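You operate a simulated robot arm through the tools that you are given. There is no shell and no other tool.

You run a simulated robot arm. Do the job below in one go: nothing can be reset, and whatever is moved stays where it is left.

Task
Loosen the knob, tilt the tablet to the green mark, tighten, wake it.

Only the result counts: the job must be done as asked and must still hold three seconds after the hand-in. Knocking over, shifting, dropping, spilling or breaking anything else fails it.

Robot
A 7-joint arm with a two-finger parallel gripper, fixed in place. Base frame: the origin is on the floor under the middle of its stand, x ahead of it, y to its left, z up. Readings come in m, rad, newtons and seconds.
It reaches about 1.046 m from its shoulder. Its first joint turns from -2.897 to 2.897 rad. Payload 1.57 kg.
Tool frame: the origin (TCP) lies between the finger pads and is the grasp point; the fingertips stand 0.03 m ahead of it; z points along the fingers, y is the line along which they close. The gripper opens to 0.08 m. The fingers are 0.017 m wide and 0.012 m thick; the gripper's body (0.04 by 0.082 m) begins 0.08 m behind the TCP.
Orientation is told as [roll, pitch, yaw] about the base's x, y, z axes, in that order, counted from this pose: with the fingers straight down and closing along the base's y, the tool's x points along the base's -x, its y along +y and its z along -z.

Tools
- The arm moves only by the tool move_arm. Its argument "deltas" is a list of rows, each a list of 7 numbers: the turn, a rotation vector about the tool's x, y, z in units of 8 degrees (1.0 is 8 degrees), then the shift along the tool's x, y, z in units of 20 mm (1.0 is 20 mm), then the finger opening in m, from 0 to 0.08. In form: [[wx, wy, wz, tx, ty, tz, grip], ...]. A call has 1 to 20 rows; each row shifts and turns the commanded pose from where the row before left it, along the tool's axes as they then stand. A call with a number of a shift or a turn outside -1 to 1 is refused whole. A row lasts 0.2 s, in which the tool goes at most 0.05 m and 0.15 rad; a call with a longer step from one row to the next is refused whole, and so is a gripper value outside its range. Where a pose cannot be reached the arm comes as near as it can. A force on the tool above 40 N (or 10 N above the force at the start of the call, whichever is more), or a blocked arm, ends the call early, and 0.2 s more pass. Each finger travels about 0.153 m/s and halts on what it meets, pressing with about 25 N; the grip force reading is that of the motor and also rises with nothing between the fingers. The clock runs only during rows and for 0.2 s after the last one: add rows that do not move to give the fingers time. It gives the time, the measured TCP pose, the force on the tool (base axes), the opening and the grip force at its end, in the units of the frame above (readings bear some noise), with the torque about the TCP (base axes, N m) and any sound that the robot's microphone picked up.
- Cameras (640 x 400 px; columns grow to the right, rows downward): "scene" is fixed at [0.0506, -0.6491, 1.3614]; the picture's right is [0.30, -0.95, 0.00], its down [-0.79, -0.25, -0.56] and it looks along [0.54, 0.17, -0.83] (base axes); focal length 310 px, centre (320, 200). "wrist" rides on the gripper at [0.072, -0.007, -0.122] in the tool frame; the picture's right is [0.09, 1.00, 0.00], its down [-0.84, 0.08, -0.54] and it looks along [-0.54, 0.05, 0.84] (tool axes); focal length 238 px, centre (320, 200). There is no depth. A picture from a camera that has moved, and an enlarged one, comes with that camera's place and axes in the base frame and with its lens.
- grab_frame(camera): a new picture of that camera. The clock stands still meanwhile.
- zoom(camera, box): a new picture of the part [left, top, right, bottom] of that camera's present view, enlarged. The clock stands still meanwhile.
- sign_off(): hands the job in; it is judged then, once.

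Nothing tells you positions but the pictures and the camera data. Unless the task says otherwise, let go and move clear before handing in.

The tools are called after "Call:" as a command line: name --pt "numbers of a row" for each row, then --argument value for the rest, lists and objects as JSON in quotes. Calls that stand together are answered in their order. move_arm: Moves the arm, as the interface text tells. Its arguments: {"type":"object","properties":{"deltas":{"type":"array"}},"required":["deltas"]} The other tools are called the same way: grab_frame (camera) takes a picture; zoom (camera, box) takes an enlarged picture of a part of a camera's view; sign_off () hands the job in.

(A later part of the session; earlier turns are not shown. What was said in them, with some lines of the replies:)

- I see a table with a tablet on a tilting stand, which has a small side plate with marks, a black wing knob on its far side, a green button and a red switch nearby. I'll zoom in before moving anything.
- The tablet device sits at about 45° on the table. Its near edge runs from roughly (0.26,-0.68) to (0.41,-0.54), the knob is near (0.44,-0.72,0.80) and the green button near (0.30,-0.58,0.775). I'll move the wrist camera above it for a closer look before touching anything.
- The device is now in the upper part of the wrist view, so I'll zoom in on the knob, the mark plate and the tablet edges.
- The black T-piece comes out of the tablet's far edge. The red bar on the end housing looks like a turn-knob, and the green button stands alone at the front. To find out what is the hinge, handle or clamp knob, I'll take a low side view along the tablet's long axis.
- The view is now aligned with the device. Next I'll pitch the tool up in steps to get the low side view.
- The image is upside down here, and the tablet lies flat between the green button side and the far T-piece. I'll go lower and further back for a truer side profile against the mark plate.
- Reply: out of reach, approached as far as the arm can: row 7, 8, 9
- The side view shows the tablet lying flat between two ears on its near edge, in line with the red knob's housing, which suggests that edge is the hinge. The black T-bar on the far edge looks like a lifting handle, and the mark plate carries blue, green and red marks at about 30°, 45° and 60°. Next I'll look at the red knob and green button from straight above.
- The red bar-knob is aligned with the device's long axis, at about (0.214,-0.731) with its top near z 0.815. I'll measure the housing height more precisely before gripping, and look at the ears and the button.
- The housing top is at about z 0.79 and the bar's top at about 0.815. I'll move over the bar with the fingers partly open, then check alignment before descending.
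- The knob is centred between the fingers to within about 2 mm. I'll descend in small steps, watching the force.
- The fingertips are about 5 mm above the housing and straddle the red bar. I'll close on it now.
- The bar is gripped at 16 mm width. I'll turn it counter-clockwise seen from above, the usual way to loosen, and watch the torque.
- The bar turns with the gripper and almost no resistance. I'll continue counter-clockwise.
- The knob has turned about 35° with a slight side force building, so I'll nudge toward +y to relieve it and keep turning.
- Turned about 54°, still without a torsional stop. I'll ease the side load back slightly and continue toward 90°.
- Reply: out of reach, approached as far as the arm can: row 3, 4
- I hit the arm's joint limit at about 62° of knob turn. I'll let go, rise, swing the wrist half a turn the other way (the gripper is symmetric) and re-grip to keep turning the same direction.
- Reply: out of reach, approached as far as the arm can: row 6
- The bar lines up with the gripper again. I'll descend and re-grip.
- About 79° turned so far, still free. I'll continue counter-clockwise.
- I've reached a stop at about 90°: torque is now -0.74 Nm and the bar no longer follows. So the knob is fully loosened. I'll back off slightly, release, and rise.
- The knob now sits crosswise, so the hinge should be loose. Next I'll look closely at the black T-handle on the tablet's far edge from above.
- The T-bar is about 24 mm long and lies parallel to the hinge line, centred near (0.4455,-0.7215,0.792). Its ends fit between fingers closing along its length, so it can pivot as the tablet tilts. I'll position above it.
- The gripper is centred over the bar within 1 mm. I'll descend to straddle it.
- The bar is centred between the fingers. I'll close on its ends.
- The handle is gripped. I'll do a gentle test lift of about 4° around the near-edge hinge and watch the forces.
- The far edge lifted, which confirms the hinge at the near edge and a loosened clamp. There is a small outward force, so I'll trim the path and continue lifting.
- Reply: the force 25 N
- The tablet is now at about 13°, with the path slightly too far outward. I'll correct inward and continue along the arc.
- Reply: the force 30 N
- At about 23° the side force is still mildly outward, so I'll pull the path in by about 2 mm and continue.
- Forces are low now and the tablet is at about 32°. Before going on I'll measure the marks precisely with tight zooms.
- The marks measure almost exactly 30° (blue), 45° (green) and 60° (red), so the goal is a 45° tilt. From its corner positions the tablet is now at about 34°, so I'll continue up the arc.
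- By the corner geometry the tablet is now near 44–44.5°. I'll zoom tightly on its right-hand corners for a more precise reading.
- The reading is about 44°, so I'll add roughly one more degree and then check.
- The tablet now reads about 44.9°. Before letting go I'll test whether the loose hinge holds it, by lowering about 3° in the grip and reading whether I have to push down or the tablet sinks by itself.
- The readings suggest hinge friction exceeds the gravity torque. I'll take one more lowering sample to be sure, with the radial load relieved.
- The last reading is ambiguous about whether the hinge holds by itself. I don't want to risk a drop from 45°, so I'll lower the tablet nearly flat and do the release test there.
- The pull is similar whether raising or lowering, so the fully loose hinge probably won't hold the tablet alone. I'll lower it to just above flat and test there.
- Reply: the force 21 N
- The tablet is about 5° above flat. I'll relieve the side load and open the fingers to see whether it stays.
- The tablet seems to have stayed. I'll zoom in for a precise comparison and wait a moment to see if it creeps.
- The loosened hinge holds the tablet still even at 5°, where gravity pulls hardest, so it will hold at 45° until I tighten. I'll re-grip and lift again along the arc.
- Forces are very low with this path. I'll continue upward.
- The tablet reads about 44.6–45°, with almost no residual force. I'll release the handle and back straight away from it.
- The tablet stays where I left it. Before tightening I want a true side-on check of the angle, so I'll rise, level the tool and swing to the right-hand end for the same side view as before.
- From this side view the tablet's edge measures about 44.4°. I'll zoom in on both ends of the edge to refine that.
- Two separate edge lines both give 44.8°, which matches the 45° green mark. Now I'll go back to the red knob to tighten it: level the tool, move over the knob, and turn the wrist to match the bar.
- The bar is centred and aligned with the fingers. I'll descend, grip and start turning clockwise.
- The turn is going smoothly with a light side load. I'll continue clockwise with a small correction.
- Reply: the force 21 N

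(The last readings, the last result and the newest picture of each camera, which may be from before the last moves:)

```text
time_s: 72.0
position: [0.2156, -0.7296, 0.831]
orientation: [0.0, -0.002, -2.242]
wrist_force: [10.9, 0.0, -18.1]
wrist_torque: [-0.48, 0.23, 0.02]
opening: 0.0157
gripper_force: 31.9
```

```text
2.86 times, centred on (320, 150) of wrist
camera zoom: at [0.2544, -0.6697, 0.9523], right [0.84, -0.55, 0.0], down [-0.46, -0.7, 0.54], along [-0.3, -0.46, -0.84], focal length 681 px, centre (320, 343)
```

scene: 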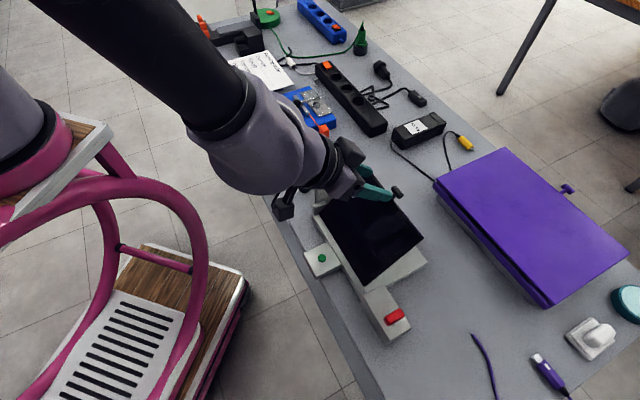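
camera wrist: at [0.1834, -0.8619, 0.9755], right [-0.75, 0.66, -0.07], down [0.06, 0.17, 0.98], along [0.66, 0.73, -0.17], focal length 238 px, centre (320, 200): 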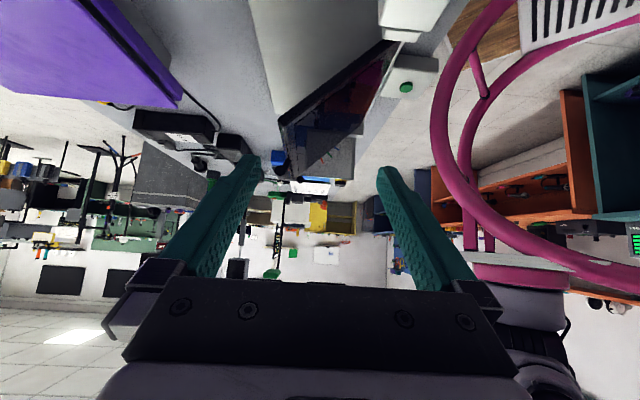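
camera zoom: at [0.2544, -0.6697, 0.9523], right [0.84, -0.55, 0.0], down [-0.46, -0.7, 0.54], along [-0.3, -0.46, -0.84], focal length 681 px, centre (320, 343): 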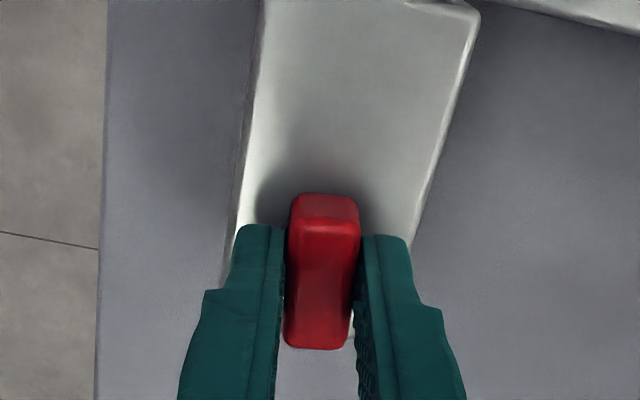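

The knob is turned back about 83°. I'll ease down a millimetre and turn on to the tight stop.

Call:
move_arm --pt "0 0 0.4 0 0 0.06 0.005" --pt "0 0 0.4 0 0 0 0.005" --pt "0 0 0.4 0 0 0 0.005" --pt "0 0 0.4 0 0 0 0.005" --pt "0 0 0 0 0 0 0.005"

Call:
zoom --camera "wrist" --box '[220, 80, 420, 220]'

```text
time_s: 73.2
position: [0.2149, -0.7308, 0.8303]
orientation: [0.004, -0.005, -2.462]
wrist_force: [4.9, -4.5, 5.0]
wrist_torque: [-0.13, 0.47, 0.76]
opening: 0.0172
gripper_force: 32.2
```

```text
2.86 times, centred on (320, 150) of wrist
camera zoom: at [0.2664, -0.6799, 0.9522], right [0.7, -0.72, 0.0], down [-0.6, -0.58, 0.55], along [-0.39, -0.38, -0.84], focal length 681 px, centre (320, 343)
```

zoom: 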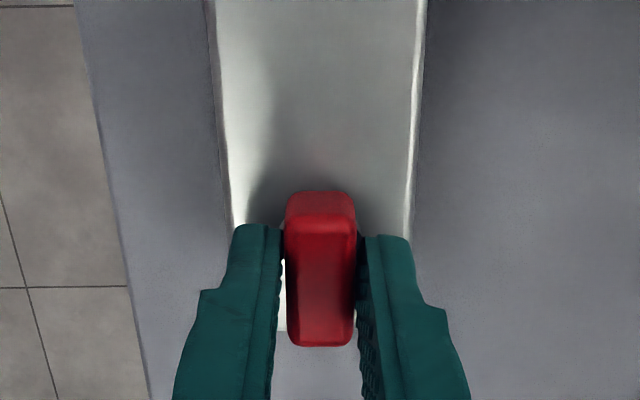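

Torque of +0.76 Nm and the bar stopping in line with the housing mean the knob is back at its tight stop. I'll relax the twist slightly, release, and rise.

Call:
move_arm --pt "0 0 -0.6 0 0 0 0.005" --pt "0 0 0 0 0 0 0.03" --pt "0 0 0 0 0 0 0.045" --pt "0 0 0 0 0 -0.5 0.045" --pt "0 0 0 0 0 -1 0.045" --pt "0 0 0 0 0 -1 0.045" --pt "0 0 0 0 0 -1 0.045"

Call:
grab_frame --camera "wrist"

Call:
zoom --camera "wrist" --box '[240, 80, 400, 200]'

```text
time_s: 74.8
position: [0.2146, -0.7294, 0.9002]
orientation: [0.001, -0.002, -2.379]
wrist_force: [-0.1, -0.2, 0.0]
wrist_torque: [0.03, 0.02, -0.01]
opening: 0.0451
gripper_force: 0.0
```

```text
taken
camera wrist: at [0.2618, -0.6748, 1.0214], right [0.75, -0.66, 0.0], down [-0.55, -0.63, 0.54], along [-0.36, -0.41, -0.84], focal length 238 px, centre (320, 200)
```

wrist: 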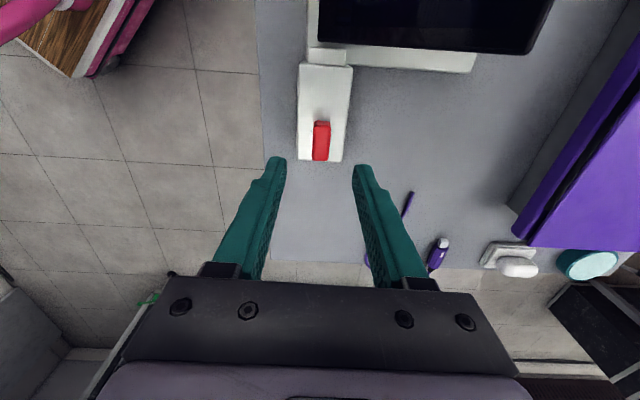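

```text
3.33 times, centred on (320, 140) of wrist
camera zoom: at [0.2618, -0.6748, 1.0214], right [0.75, -0.66, 0.0], down [-0.55, -0.63, 0.54], along [-0.36, -0.41, -0.84], focal length 794 px, centre (320, 400)
```

zoom: 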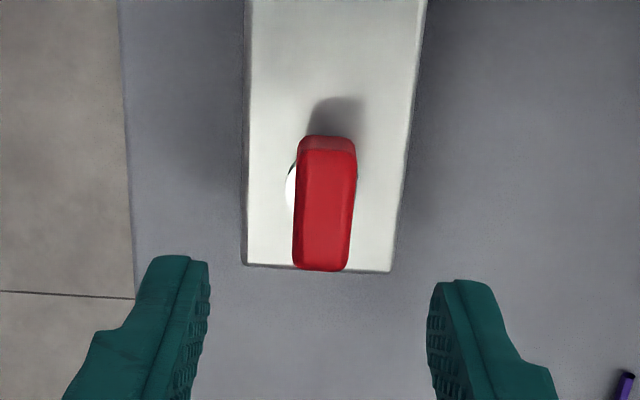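

The knob is back in line with the housing, so it's tight. Next is the green wake button: I'll rise, turn the wrist and move over it for a close look, and check that the tablet hasn't moved.

Call:
move_arm --pt "0 0 -0.951 0 0 -0.5 0.045" --pt "0 0 -0.951 0 0 -0.5 0.045" --pt "0 0 -0.951 0 0 0 0.045" --pt "0 0 -0.951 0 0 0 0.045" --pt "0 0 -0.951 0 0 0 0.045" --pt "0 0 -0.951 0 0 0 0.045" --pt "0 0 -0.951 0 0 0 0.045" --pt "0 0 -0.951 0 0 0 0.045" --pt "0 0 -0.951 0 0 0 0.045" --pt "0 0 -0.951 0 0 0 0.045" --pt "0 0 -0.951 0 0 0 0.045" --pt "0 0 -0.951 0 0 0 0.045"

Call:
move_arm --pt "0 0 0 0.136 0.928 0 0.02" --pt "0 0 0 0.136 0.928 0 0.01" --pt "0 0 0 0.136 0.928 0 0.0" --pt "0 0 0 0.136 0.928 0 0.0" --pt "0 0 0 0.136 0.928 0 0.0" --pt "0 0 0 0.136 0.928 0 0.0" --pt "0 0 0 0.136 0.928 0 0.0" --pt "0 0 0 0.136 0.928 0 0.0" --pt "0 0 0 0.136 0.928 0 0.0"

Call:
grab_frame --camera "wrist"

Call:
zoom --camera "wrist" --box '[240, 40, 400, 160]'

Call:
zoom --camera "scene" --box '[412, 228, 436, 250]'

```text
time_s: 77.4
position: [0.2146, -0.7301, 0.9191]
orientation: [-0.004, -0.001, -0.784]
wrist_force: [0.7, -0.1, -0.7]
wrist_torque: [0.0, 0.02, 0.0]
opening: 0.045
gripper_force: 0.0
```

```text
time_s: 79.4
position: [0.3151, -0.5939, 0.9169]
orientation: [-0.003, -0.001, -0.785]
wrist_force: [-0.1, 0.1, 0.1]
wrist_torque: [-0.02, -0.02, 0.03]
opening: 0.0001
gripper_force: 21.3
```

```text
taken
camera wrist: at [0.2594, -0.5473, 1.0403], right [0.64, 0.77, 0.0], down [0.65, -0.54, 0.54], along [0.42, -0.35, -0.84], focal length 238 px, centre (320, 200)
```

wrist: 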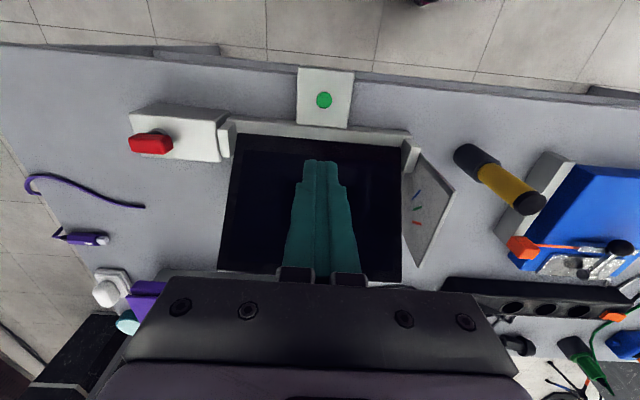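

```text
3.33 times, centred on (320, 100) of wrist
camera zoom: at [0.2594, -0.5473, 1.0403], right [0.64, 0.77, 0.0], down [0.65, -0.54, 0.54], along [0.42, -0.35, -0.84], focal length 794 px, centre (320, 533)
```

zoom: 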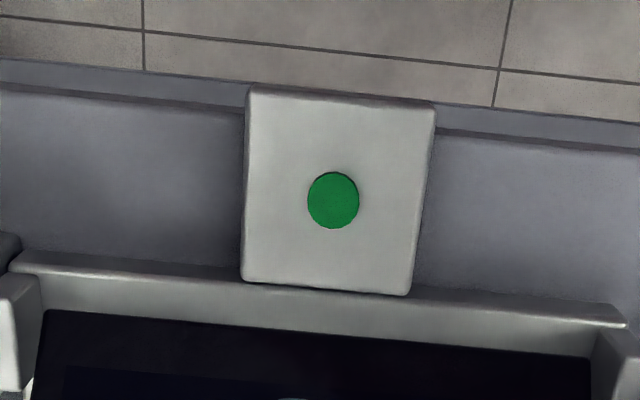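

```text
16.00 times, centred on (424, 239) of scene
camera zoom: at [0.0506, -0.6491, 1.3614], right [0.3, -0.95, 0.0], down [-0.79, -0.25, -0.56], along [0.54, 0.17, -0.83], focal length 4964 px, centre (-1344, -424)
```

zoom: 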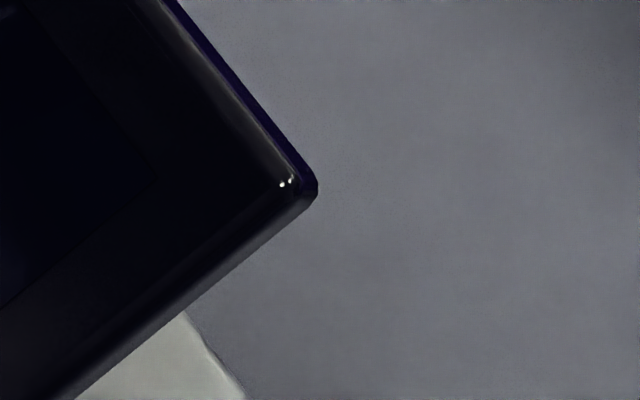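

The tablet is unchanged and the green button is centred at about (0.2985,-0.5755). With the fingers closed, I'll move over it and come down to about 1 cm above.

Call:
move_arm --pt "0 0 0 0.62 0.03 0.5 0.0" --pt "0 0 0 0.62 0.03 0.5 0.0" --pt "0 0 0 0 0 0.9 0.0" --pt "0 0 0 0 0 0.9 0.0" --pt "0 0 0 0 0 0.9 0.0" --pt "0 0 0 0 0 0.9 0.0" --pt "0 0 0 0 0 0.3 0.0"

Call:
zoom --camera "wrist" --box '[240, 80, 400, 200]'

Call:
zoom --camera "scene" --box '[295, 220, 355, 280]'

```text
time_s: 81.0
position: [0.2995, -0.5764, 0.8209]
orientation: [-0.004, 0.0, -0.784]
wrist_force: [-0.1, -0.7, -0.6]
wrist_torque: [-0.02, 0.03, -0.03]
opening: 0.0
gripper_force: 21.6
```

```text
3.33 times, centred on (320, 140) of wrist
camera zoom: at [0.2432, -0.5305, 0.9433], right [0.64, 0.77, 0.0], down [0.65, -0.54, 0.54], along [0.42, -0.35, -0.84], focal length 794 px, centre (320, 400)
```

zoom: 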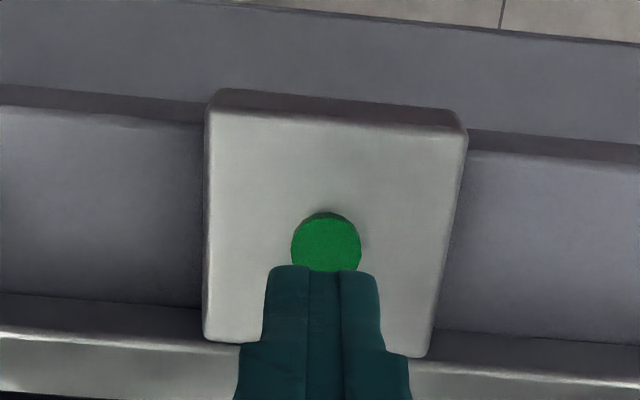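

```text
6.67 times, centred on (325, 250) of scene
camera zoom: at [0.0506, -0.6491, 1.3614], right [0.3, -0.95, 0.0], down [-0.79, -0.25, -0.56], along [0.54, 0.17, -0.83], focal length 2068 px, centre (287, -133)
```

zoom: 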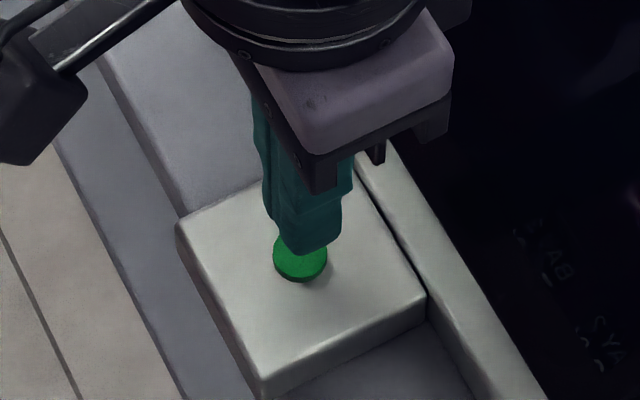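

I'm right above the button, about 3 mm off. I'll correct that and descend slowly until I feel contact.

Call:
move_arm --pt "0 0 0 0.14 0 0.15 0.0" --pt "0 0 0 0 0 0.15 0.0" --pt "0 0 0 0 0 0.15 0.0" --pt "0 0 0 0 0 0.15 0.0"

Call:
zoom --camera "wrist" --box '[240, 80, 400, 200]'

```text
time_s: 82.0
position: [0.297, -0.5741, 0.8091]
orientation: [-0.003, 0.0, -0.786]
wrist_force: [-0.4, 0.0, 0.5]
wrist_torque: [-0.01, 0.01, 0.01]
opening: 0.0
gripper_force: 21.8
```

```text
3.33 times, centred on (320, 140) of wrist
camera zoom: at [0.2408, -0.5275, 0.9313], right [0.64, 0.77, 0.0], down [0.65, -0.54, 0.54], along [0.42, -0.35, -0.84], focal length 794 px, centre (320, 400)
```

zoom: 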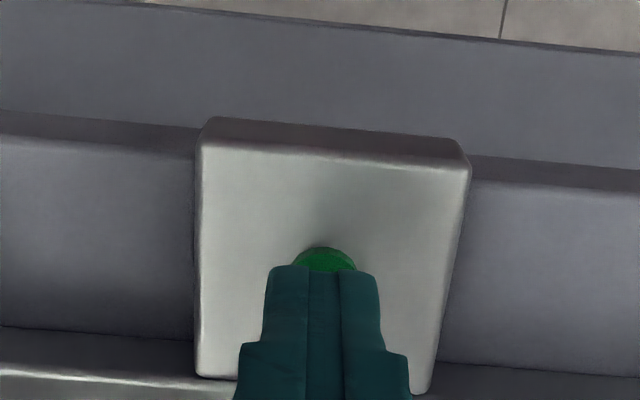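

Call:
move_arm --pt "0 0 0 0 0 0.1 0.0" --pt "0 0 0 0 0 0.1 0.0" --pt "0 0 0 0 0 0.1 0.0" --pt "0 0 0 0 0 0 0.0"

Call:
zoom --camera "wrist" --box '[240, 80, 400, 200]'

Call:
grab_frame --camera "scene"

```text
time_s: 83.0
position: [0.2976, -0.5736, 0.8022]
orientation: [-0.001, -0.001, -0.787]
wrist_force: [-0.7, 0.4, 0.3]
wrist_torque: [0.03, -0.02, 0.01]
opening: 0.0
gripper_force: 21.5
```

```text
3.33 times, centred on (320, 140) of wrist
camera zoom: at [0.2406, -0.5273, 0.9252], right [0.64, 0.77, 0.0], down [0.65, -0.54, 0.54], along [0.42, -0.35, -0.84], focal length 794 px, centre (320, 400)
```

zoom: 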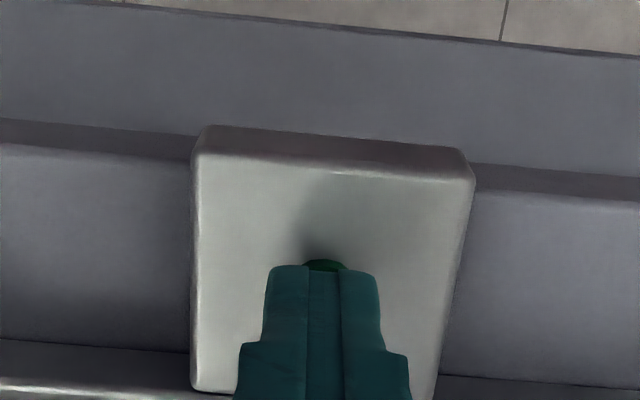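

```text
taken
```

scene: 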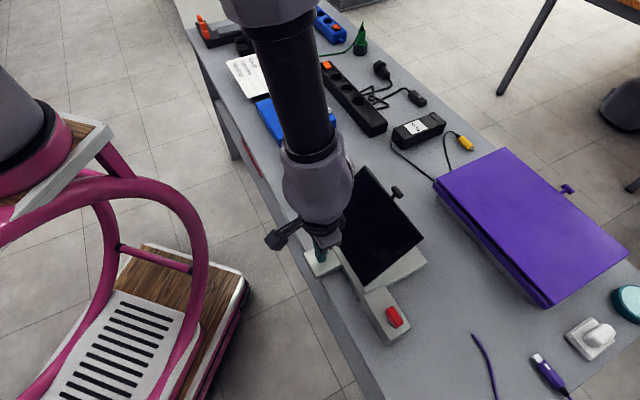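

No contact yet, with the tips at about z 0.772. I'll go on in 1–2 mm steps.

Call:
move_arm --pt "0 0 0 0 0 0.08 0.0" --pt "0 0 0 0 0 0.08 0.0" --pt "0 0 0 0 0 0.08 0.0" --pt "0 0 0 0 0 0 0.0"

Call:
zoom --camera "scene" --box '[290, 150, 450, 300]'

```text
time_s: 84.0
position: [0.2968, -0.5732, 0.7978]
orientation: [-0.002, -0.002, -0.786]
wrist_force: [0.7, -0.1, 0.0]
wrist_torque: [0.0, 0.01, -0.01]
opening: 0.0002
gripper_force: 21.2
```

```text
2.67 times, centred on (370, 225) of scene
camera zoom: at [0.0506, -0.6491, 1.3614], right [0.3, -0.95, 0.0], down [-0.79, -0.25, -0.56], along [0.54, 0.17, -0.83], focal length 827 px, centre (187, 133)
```

zoom: 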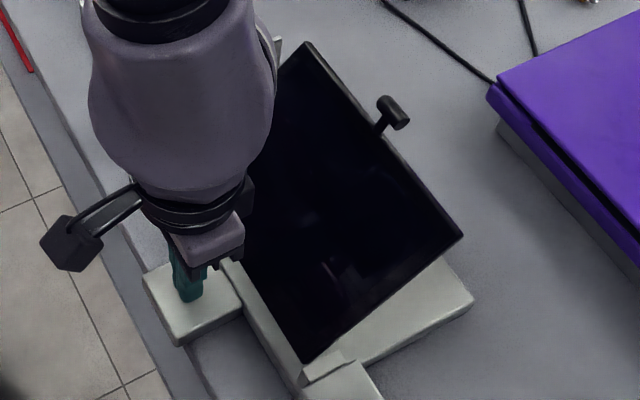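

Call:
move_arm --pt "0 0 0 0 0 0.08 0.0" --pt "0 0 0 0 0 0.08 0.0" --pt "0 0 0 0 0 0.08 0.0" --pt "0 0 0 0 0 0 0.0"

Call:
zoom --camera "wrist" --box '[240, 80, 400, 200]'

Call:
zoom --camera "scene" --box '[290, 150, 450, 300]'

```text
time_s: 85.0
position: [0.2961, -0.5747, 0.7943]
orientation: [-0.003, -0.001, -0.785]
wrist_force: [0.8, 0.6, 1.0]
wrist_torque: [0.04, 0.01, -0.02]
opening: 0.0001
gripper_force: 21.7
heard: click
```

```text
3.33 times, centred on (320, 140) of wrist
camera zoom: at [0.2405, -0.5277, 0.916], right [0.64, 0.77, 0.0], down [0.65, -0.54, 0.54], along [0.42, -0.35, -0.84], focal length 794 px, centre (320, 400)
```

zoom: 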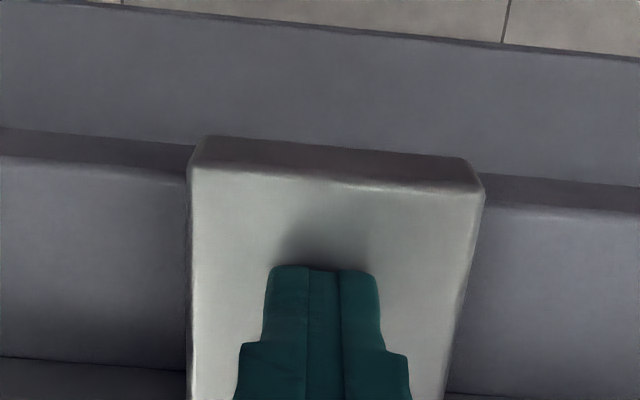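

```text
2.67 times, centred on (370, 225) of scene
camera zoom: at [0.0506, -0.6491, 1.3614], right [0.3, -0.95, 0.0], down [-0.79, -0.25, -0.56], along [0.54, 0.17, -0.83], focal length 827 px, centre (187, 133)
```

zoom: 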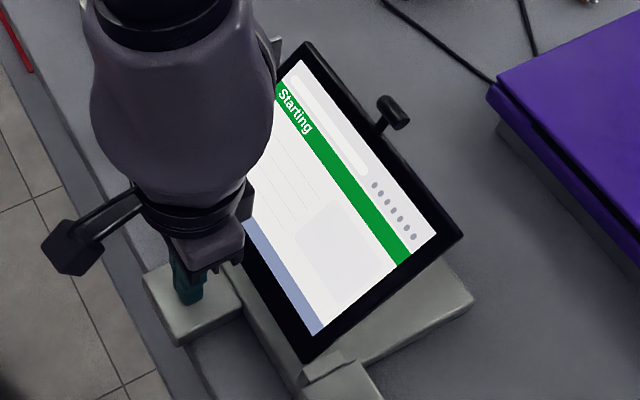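

A click sounded and the screen lit up with "Starting". I'll lift straight off the button and check the state.

Call:
move_arm --pt "0 0 0 0 0 -0.5 0.0" --pt "0 0 0 0 0 -1 0.0" --pt "0 0 0 0 0 -1 0.0" --pt "0 0 0 0 0 -1 0.0" --pt "0 0 0 0 0 -1 0.0" --pt "0 0 0 0 0 -1 0.0" --pt "0 0 0 0.5 0 -1 0.0" --pt "0 0 0 0.8 0 -1 0.0" --pt "0 0 0 0.8 0 -1 0.0" --pt "0 0 0 0.8 0 -1 0.0"

Call:
grab_frame --camera "scene"

Call:
grab_frame --camera "wrist"

Call:
zoom --camera "scene" --box '[412, 228, 436, 250]'

```text
time_s: 87.2
position: [0.2575, -0.5338, 0.9831]
orientation: [-0.003, -0.002, -0.785]
wrist_force: [0.3, -0.2, -0.5]
wrist_torque: [-0.02, 0.02, 0.0]
opening: 0.0
gripper_force: 21.5
```

```text
taken
```

scene: 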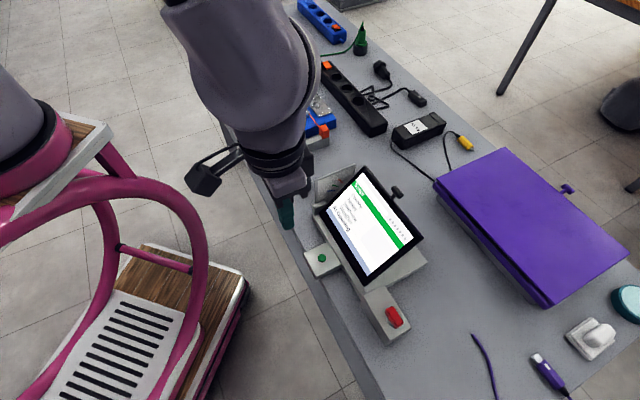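

```text
taken
camera wrist: at [0.2019, -0.4871, 1.1053], right [0.64, 0.77, 0.0], down [0.65, -0.54, 0.54], along [0.42, -0.35, -0.84], focal length 238 px, centre (320, 200)
```

wrist: 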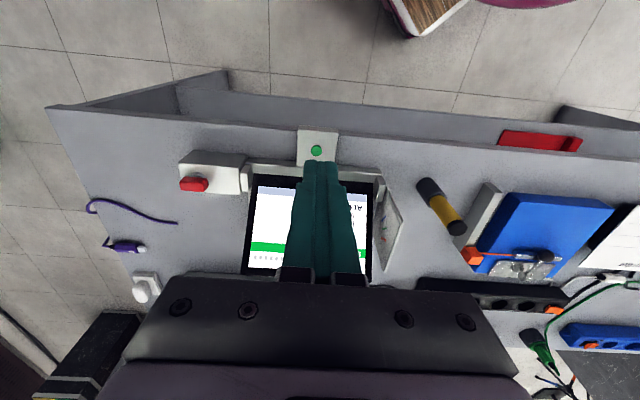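

```text
16.00 times, centred on (424, 239) of scene
camera zoom: at [0.0506, -0.6491, 1.3614], right [0.3, -0.95, 0.0], down [-0.79, -0.25, -0.56], along [0.54, 0.17, -0.83], focal length 4964 px, centre (-1344, -424)
```

zoom: 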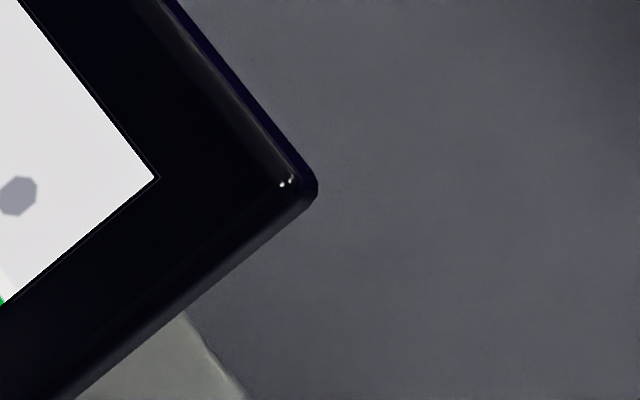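

The screen is lit and the tablet hasn't moved. I'll read what the screen says and check the mark plate before handing in.

Call:
zoom --camera "scene" --box '[310, 155, 430, 285]'

Call:
zoom --camera "scene" --box '[310, 155, 370, 215]'

Call:
zoom --camera "scene" --box '[330, 170, 400, 240]'

```text
3.08 times, centred on (370, 220) of scene
camera zoom: at [0.0506, -0.6491, 1.3614], right [0.3, -0.95, 0.0], down [-0.79, -0.25, -0.56], along [0.54, 0.17, -0.83], focal length 955 px, centre (166, 138)
```

zoom: 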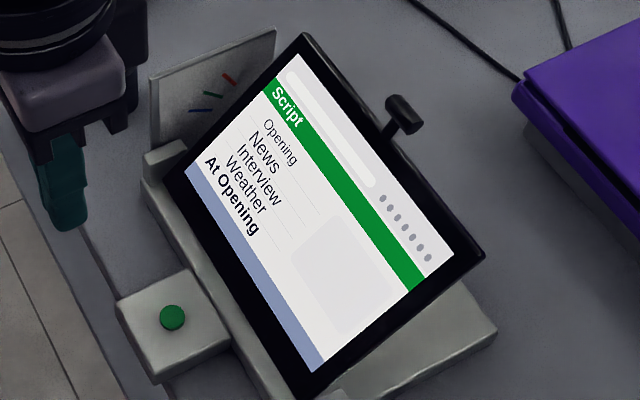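

```text
6.67 times, centred on (340, 185) of scene
camera zoom: at [0.0506, -0.6491, 1.3614], right [0.3, -0.95, 0.0], down [-0.79, -0.25, -0.56], along [0.54, 0.17, -0.83], focal length 2068 px, centre (187, 300)
```

zoom: 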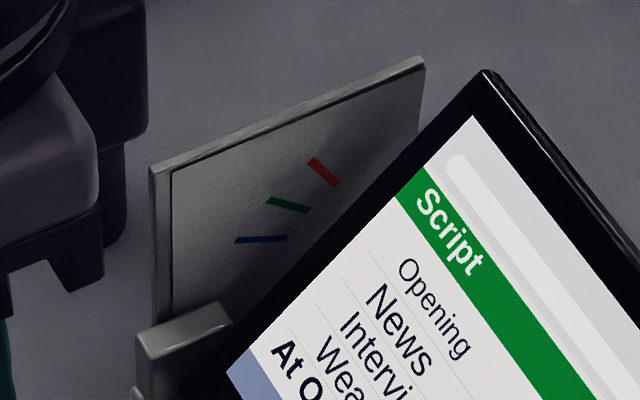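

```text
5.71 times, centred on (365, 205) of scene
camera zoom: at [0.0506, -0.6491, 1.3614], right [0.3, -0.95, 0.0], down [-0.79, -0.25, -0.56], along [0.54, 0.17, -0.83], focal length 1773 px, centre (63, 171)
```

zoom: 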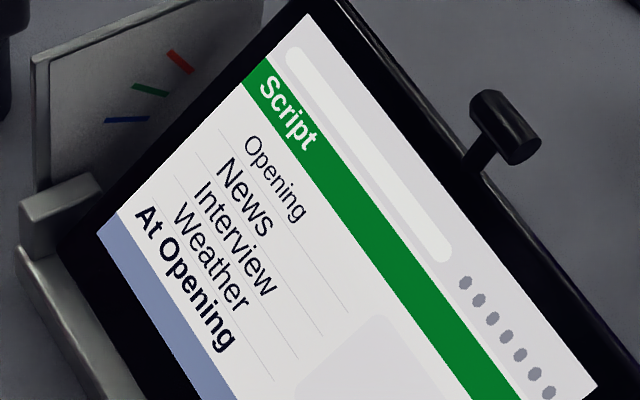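

The tablet is awake and showing its "Script" page. It sits at 44.8° against the 45° green mark, the knob is back at its tight stop, and the arm is clear. I'll wait a second and check once more before handing in.

Call:
move_arm --pt "0 0 0 0 0 -0.5 0.0" --pt "0 0 0 0 0 -0.5 0.02" --pt "0 0 0 0 0 0 0.04" --pt "0 0 0 0 0 0 0.04" --pt "0 0 0 0 0 0 0.04" --pt "0 0 0 0 0 0 0.04" --pt "0 0 0 0 0 0 0.04" --pt "0 0 0 0 0 0 0.04"

Call:
zoom --camera "scene" --box '[290, 150, 450, 350]'

Call:
zoom --camera "scene" --box '[412, 228, 436, 250]'

```text
time_s: 89.0
position: [0.2572, -0.5329, 1.0035]
orientation: [-0.001, -0.001, -0.786]
wrist_force: [0.1, 0.1, 0.2]
wrist_torque: [0.02, -0.02, -0.01]
opening: 0.0401
gripper_force: 0.0
```

```text
2.00 times, centred on (370, 250) of scene
camera zoom: at [0.0506, -0.6491, 1.3614], right [0.3, -0.95, 0.0], down [-0.79, -0.25, -0.56], along [0.54, 0.17, -0.83], focal length 620 px, centre (220, 100)
```

zoom: 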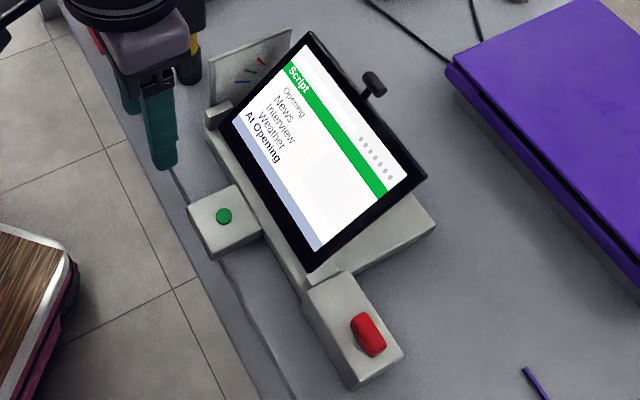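

```text
16.00 times, centred on (424, 239) of scene
camera zoom: at [0.0506, -0.6491, 1.3614], right [0.3, -0.95, 0.0], down [-0.79, -0.25, -0.56], along [0.54, 0.17, -0.83], focal length 4964 px, centre (-1344, -424)
```

zoom: 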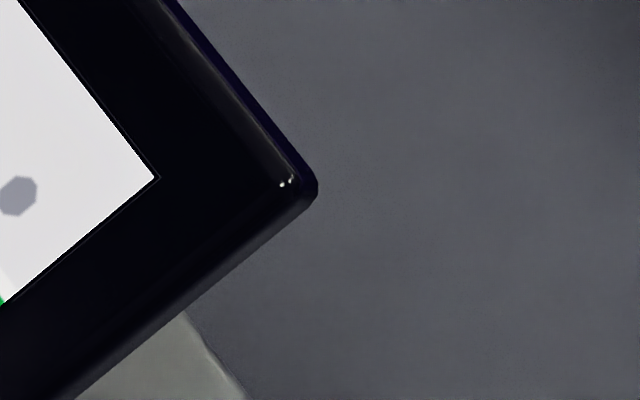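

The tablet is steady at the green-mark angle, the screen is on, the knob is tight, nothing else has moved, and the arm is clear. I'm handing in the job.

Call:
sign_off

```text
The job is handed in.
```

The job is done and handed in; the result of the judging didn't come back to me.

- **Knob:** I turned the red knob about 90° counter-clockwise to its stop to loosen it. After tilting, I turned it back clockwise to the tight stop. It now sits in line with its housing, as it did at the start.
- **Tilt:** The tablet measured 44.8° from a side view. The green mark measures 45°. The tablet didn't move after I let go, tightened the knob or pressed the button.
- **Reading of the mark:** The marks on the plate slope the opposite way to the tablet, as if mirrored. I took the green mark as a 45° tilt, and reading it as mirrored or not gives the same angle.
- **Wake:** I pressed the green button once and heard a click. The screen showed "Starting", then a "Script" page, and it was still on at my last check.

I saw nothing else on the table move, and the arm was clear before I handed in.
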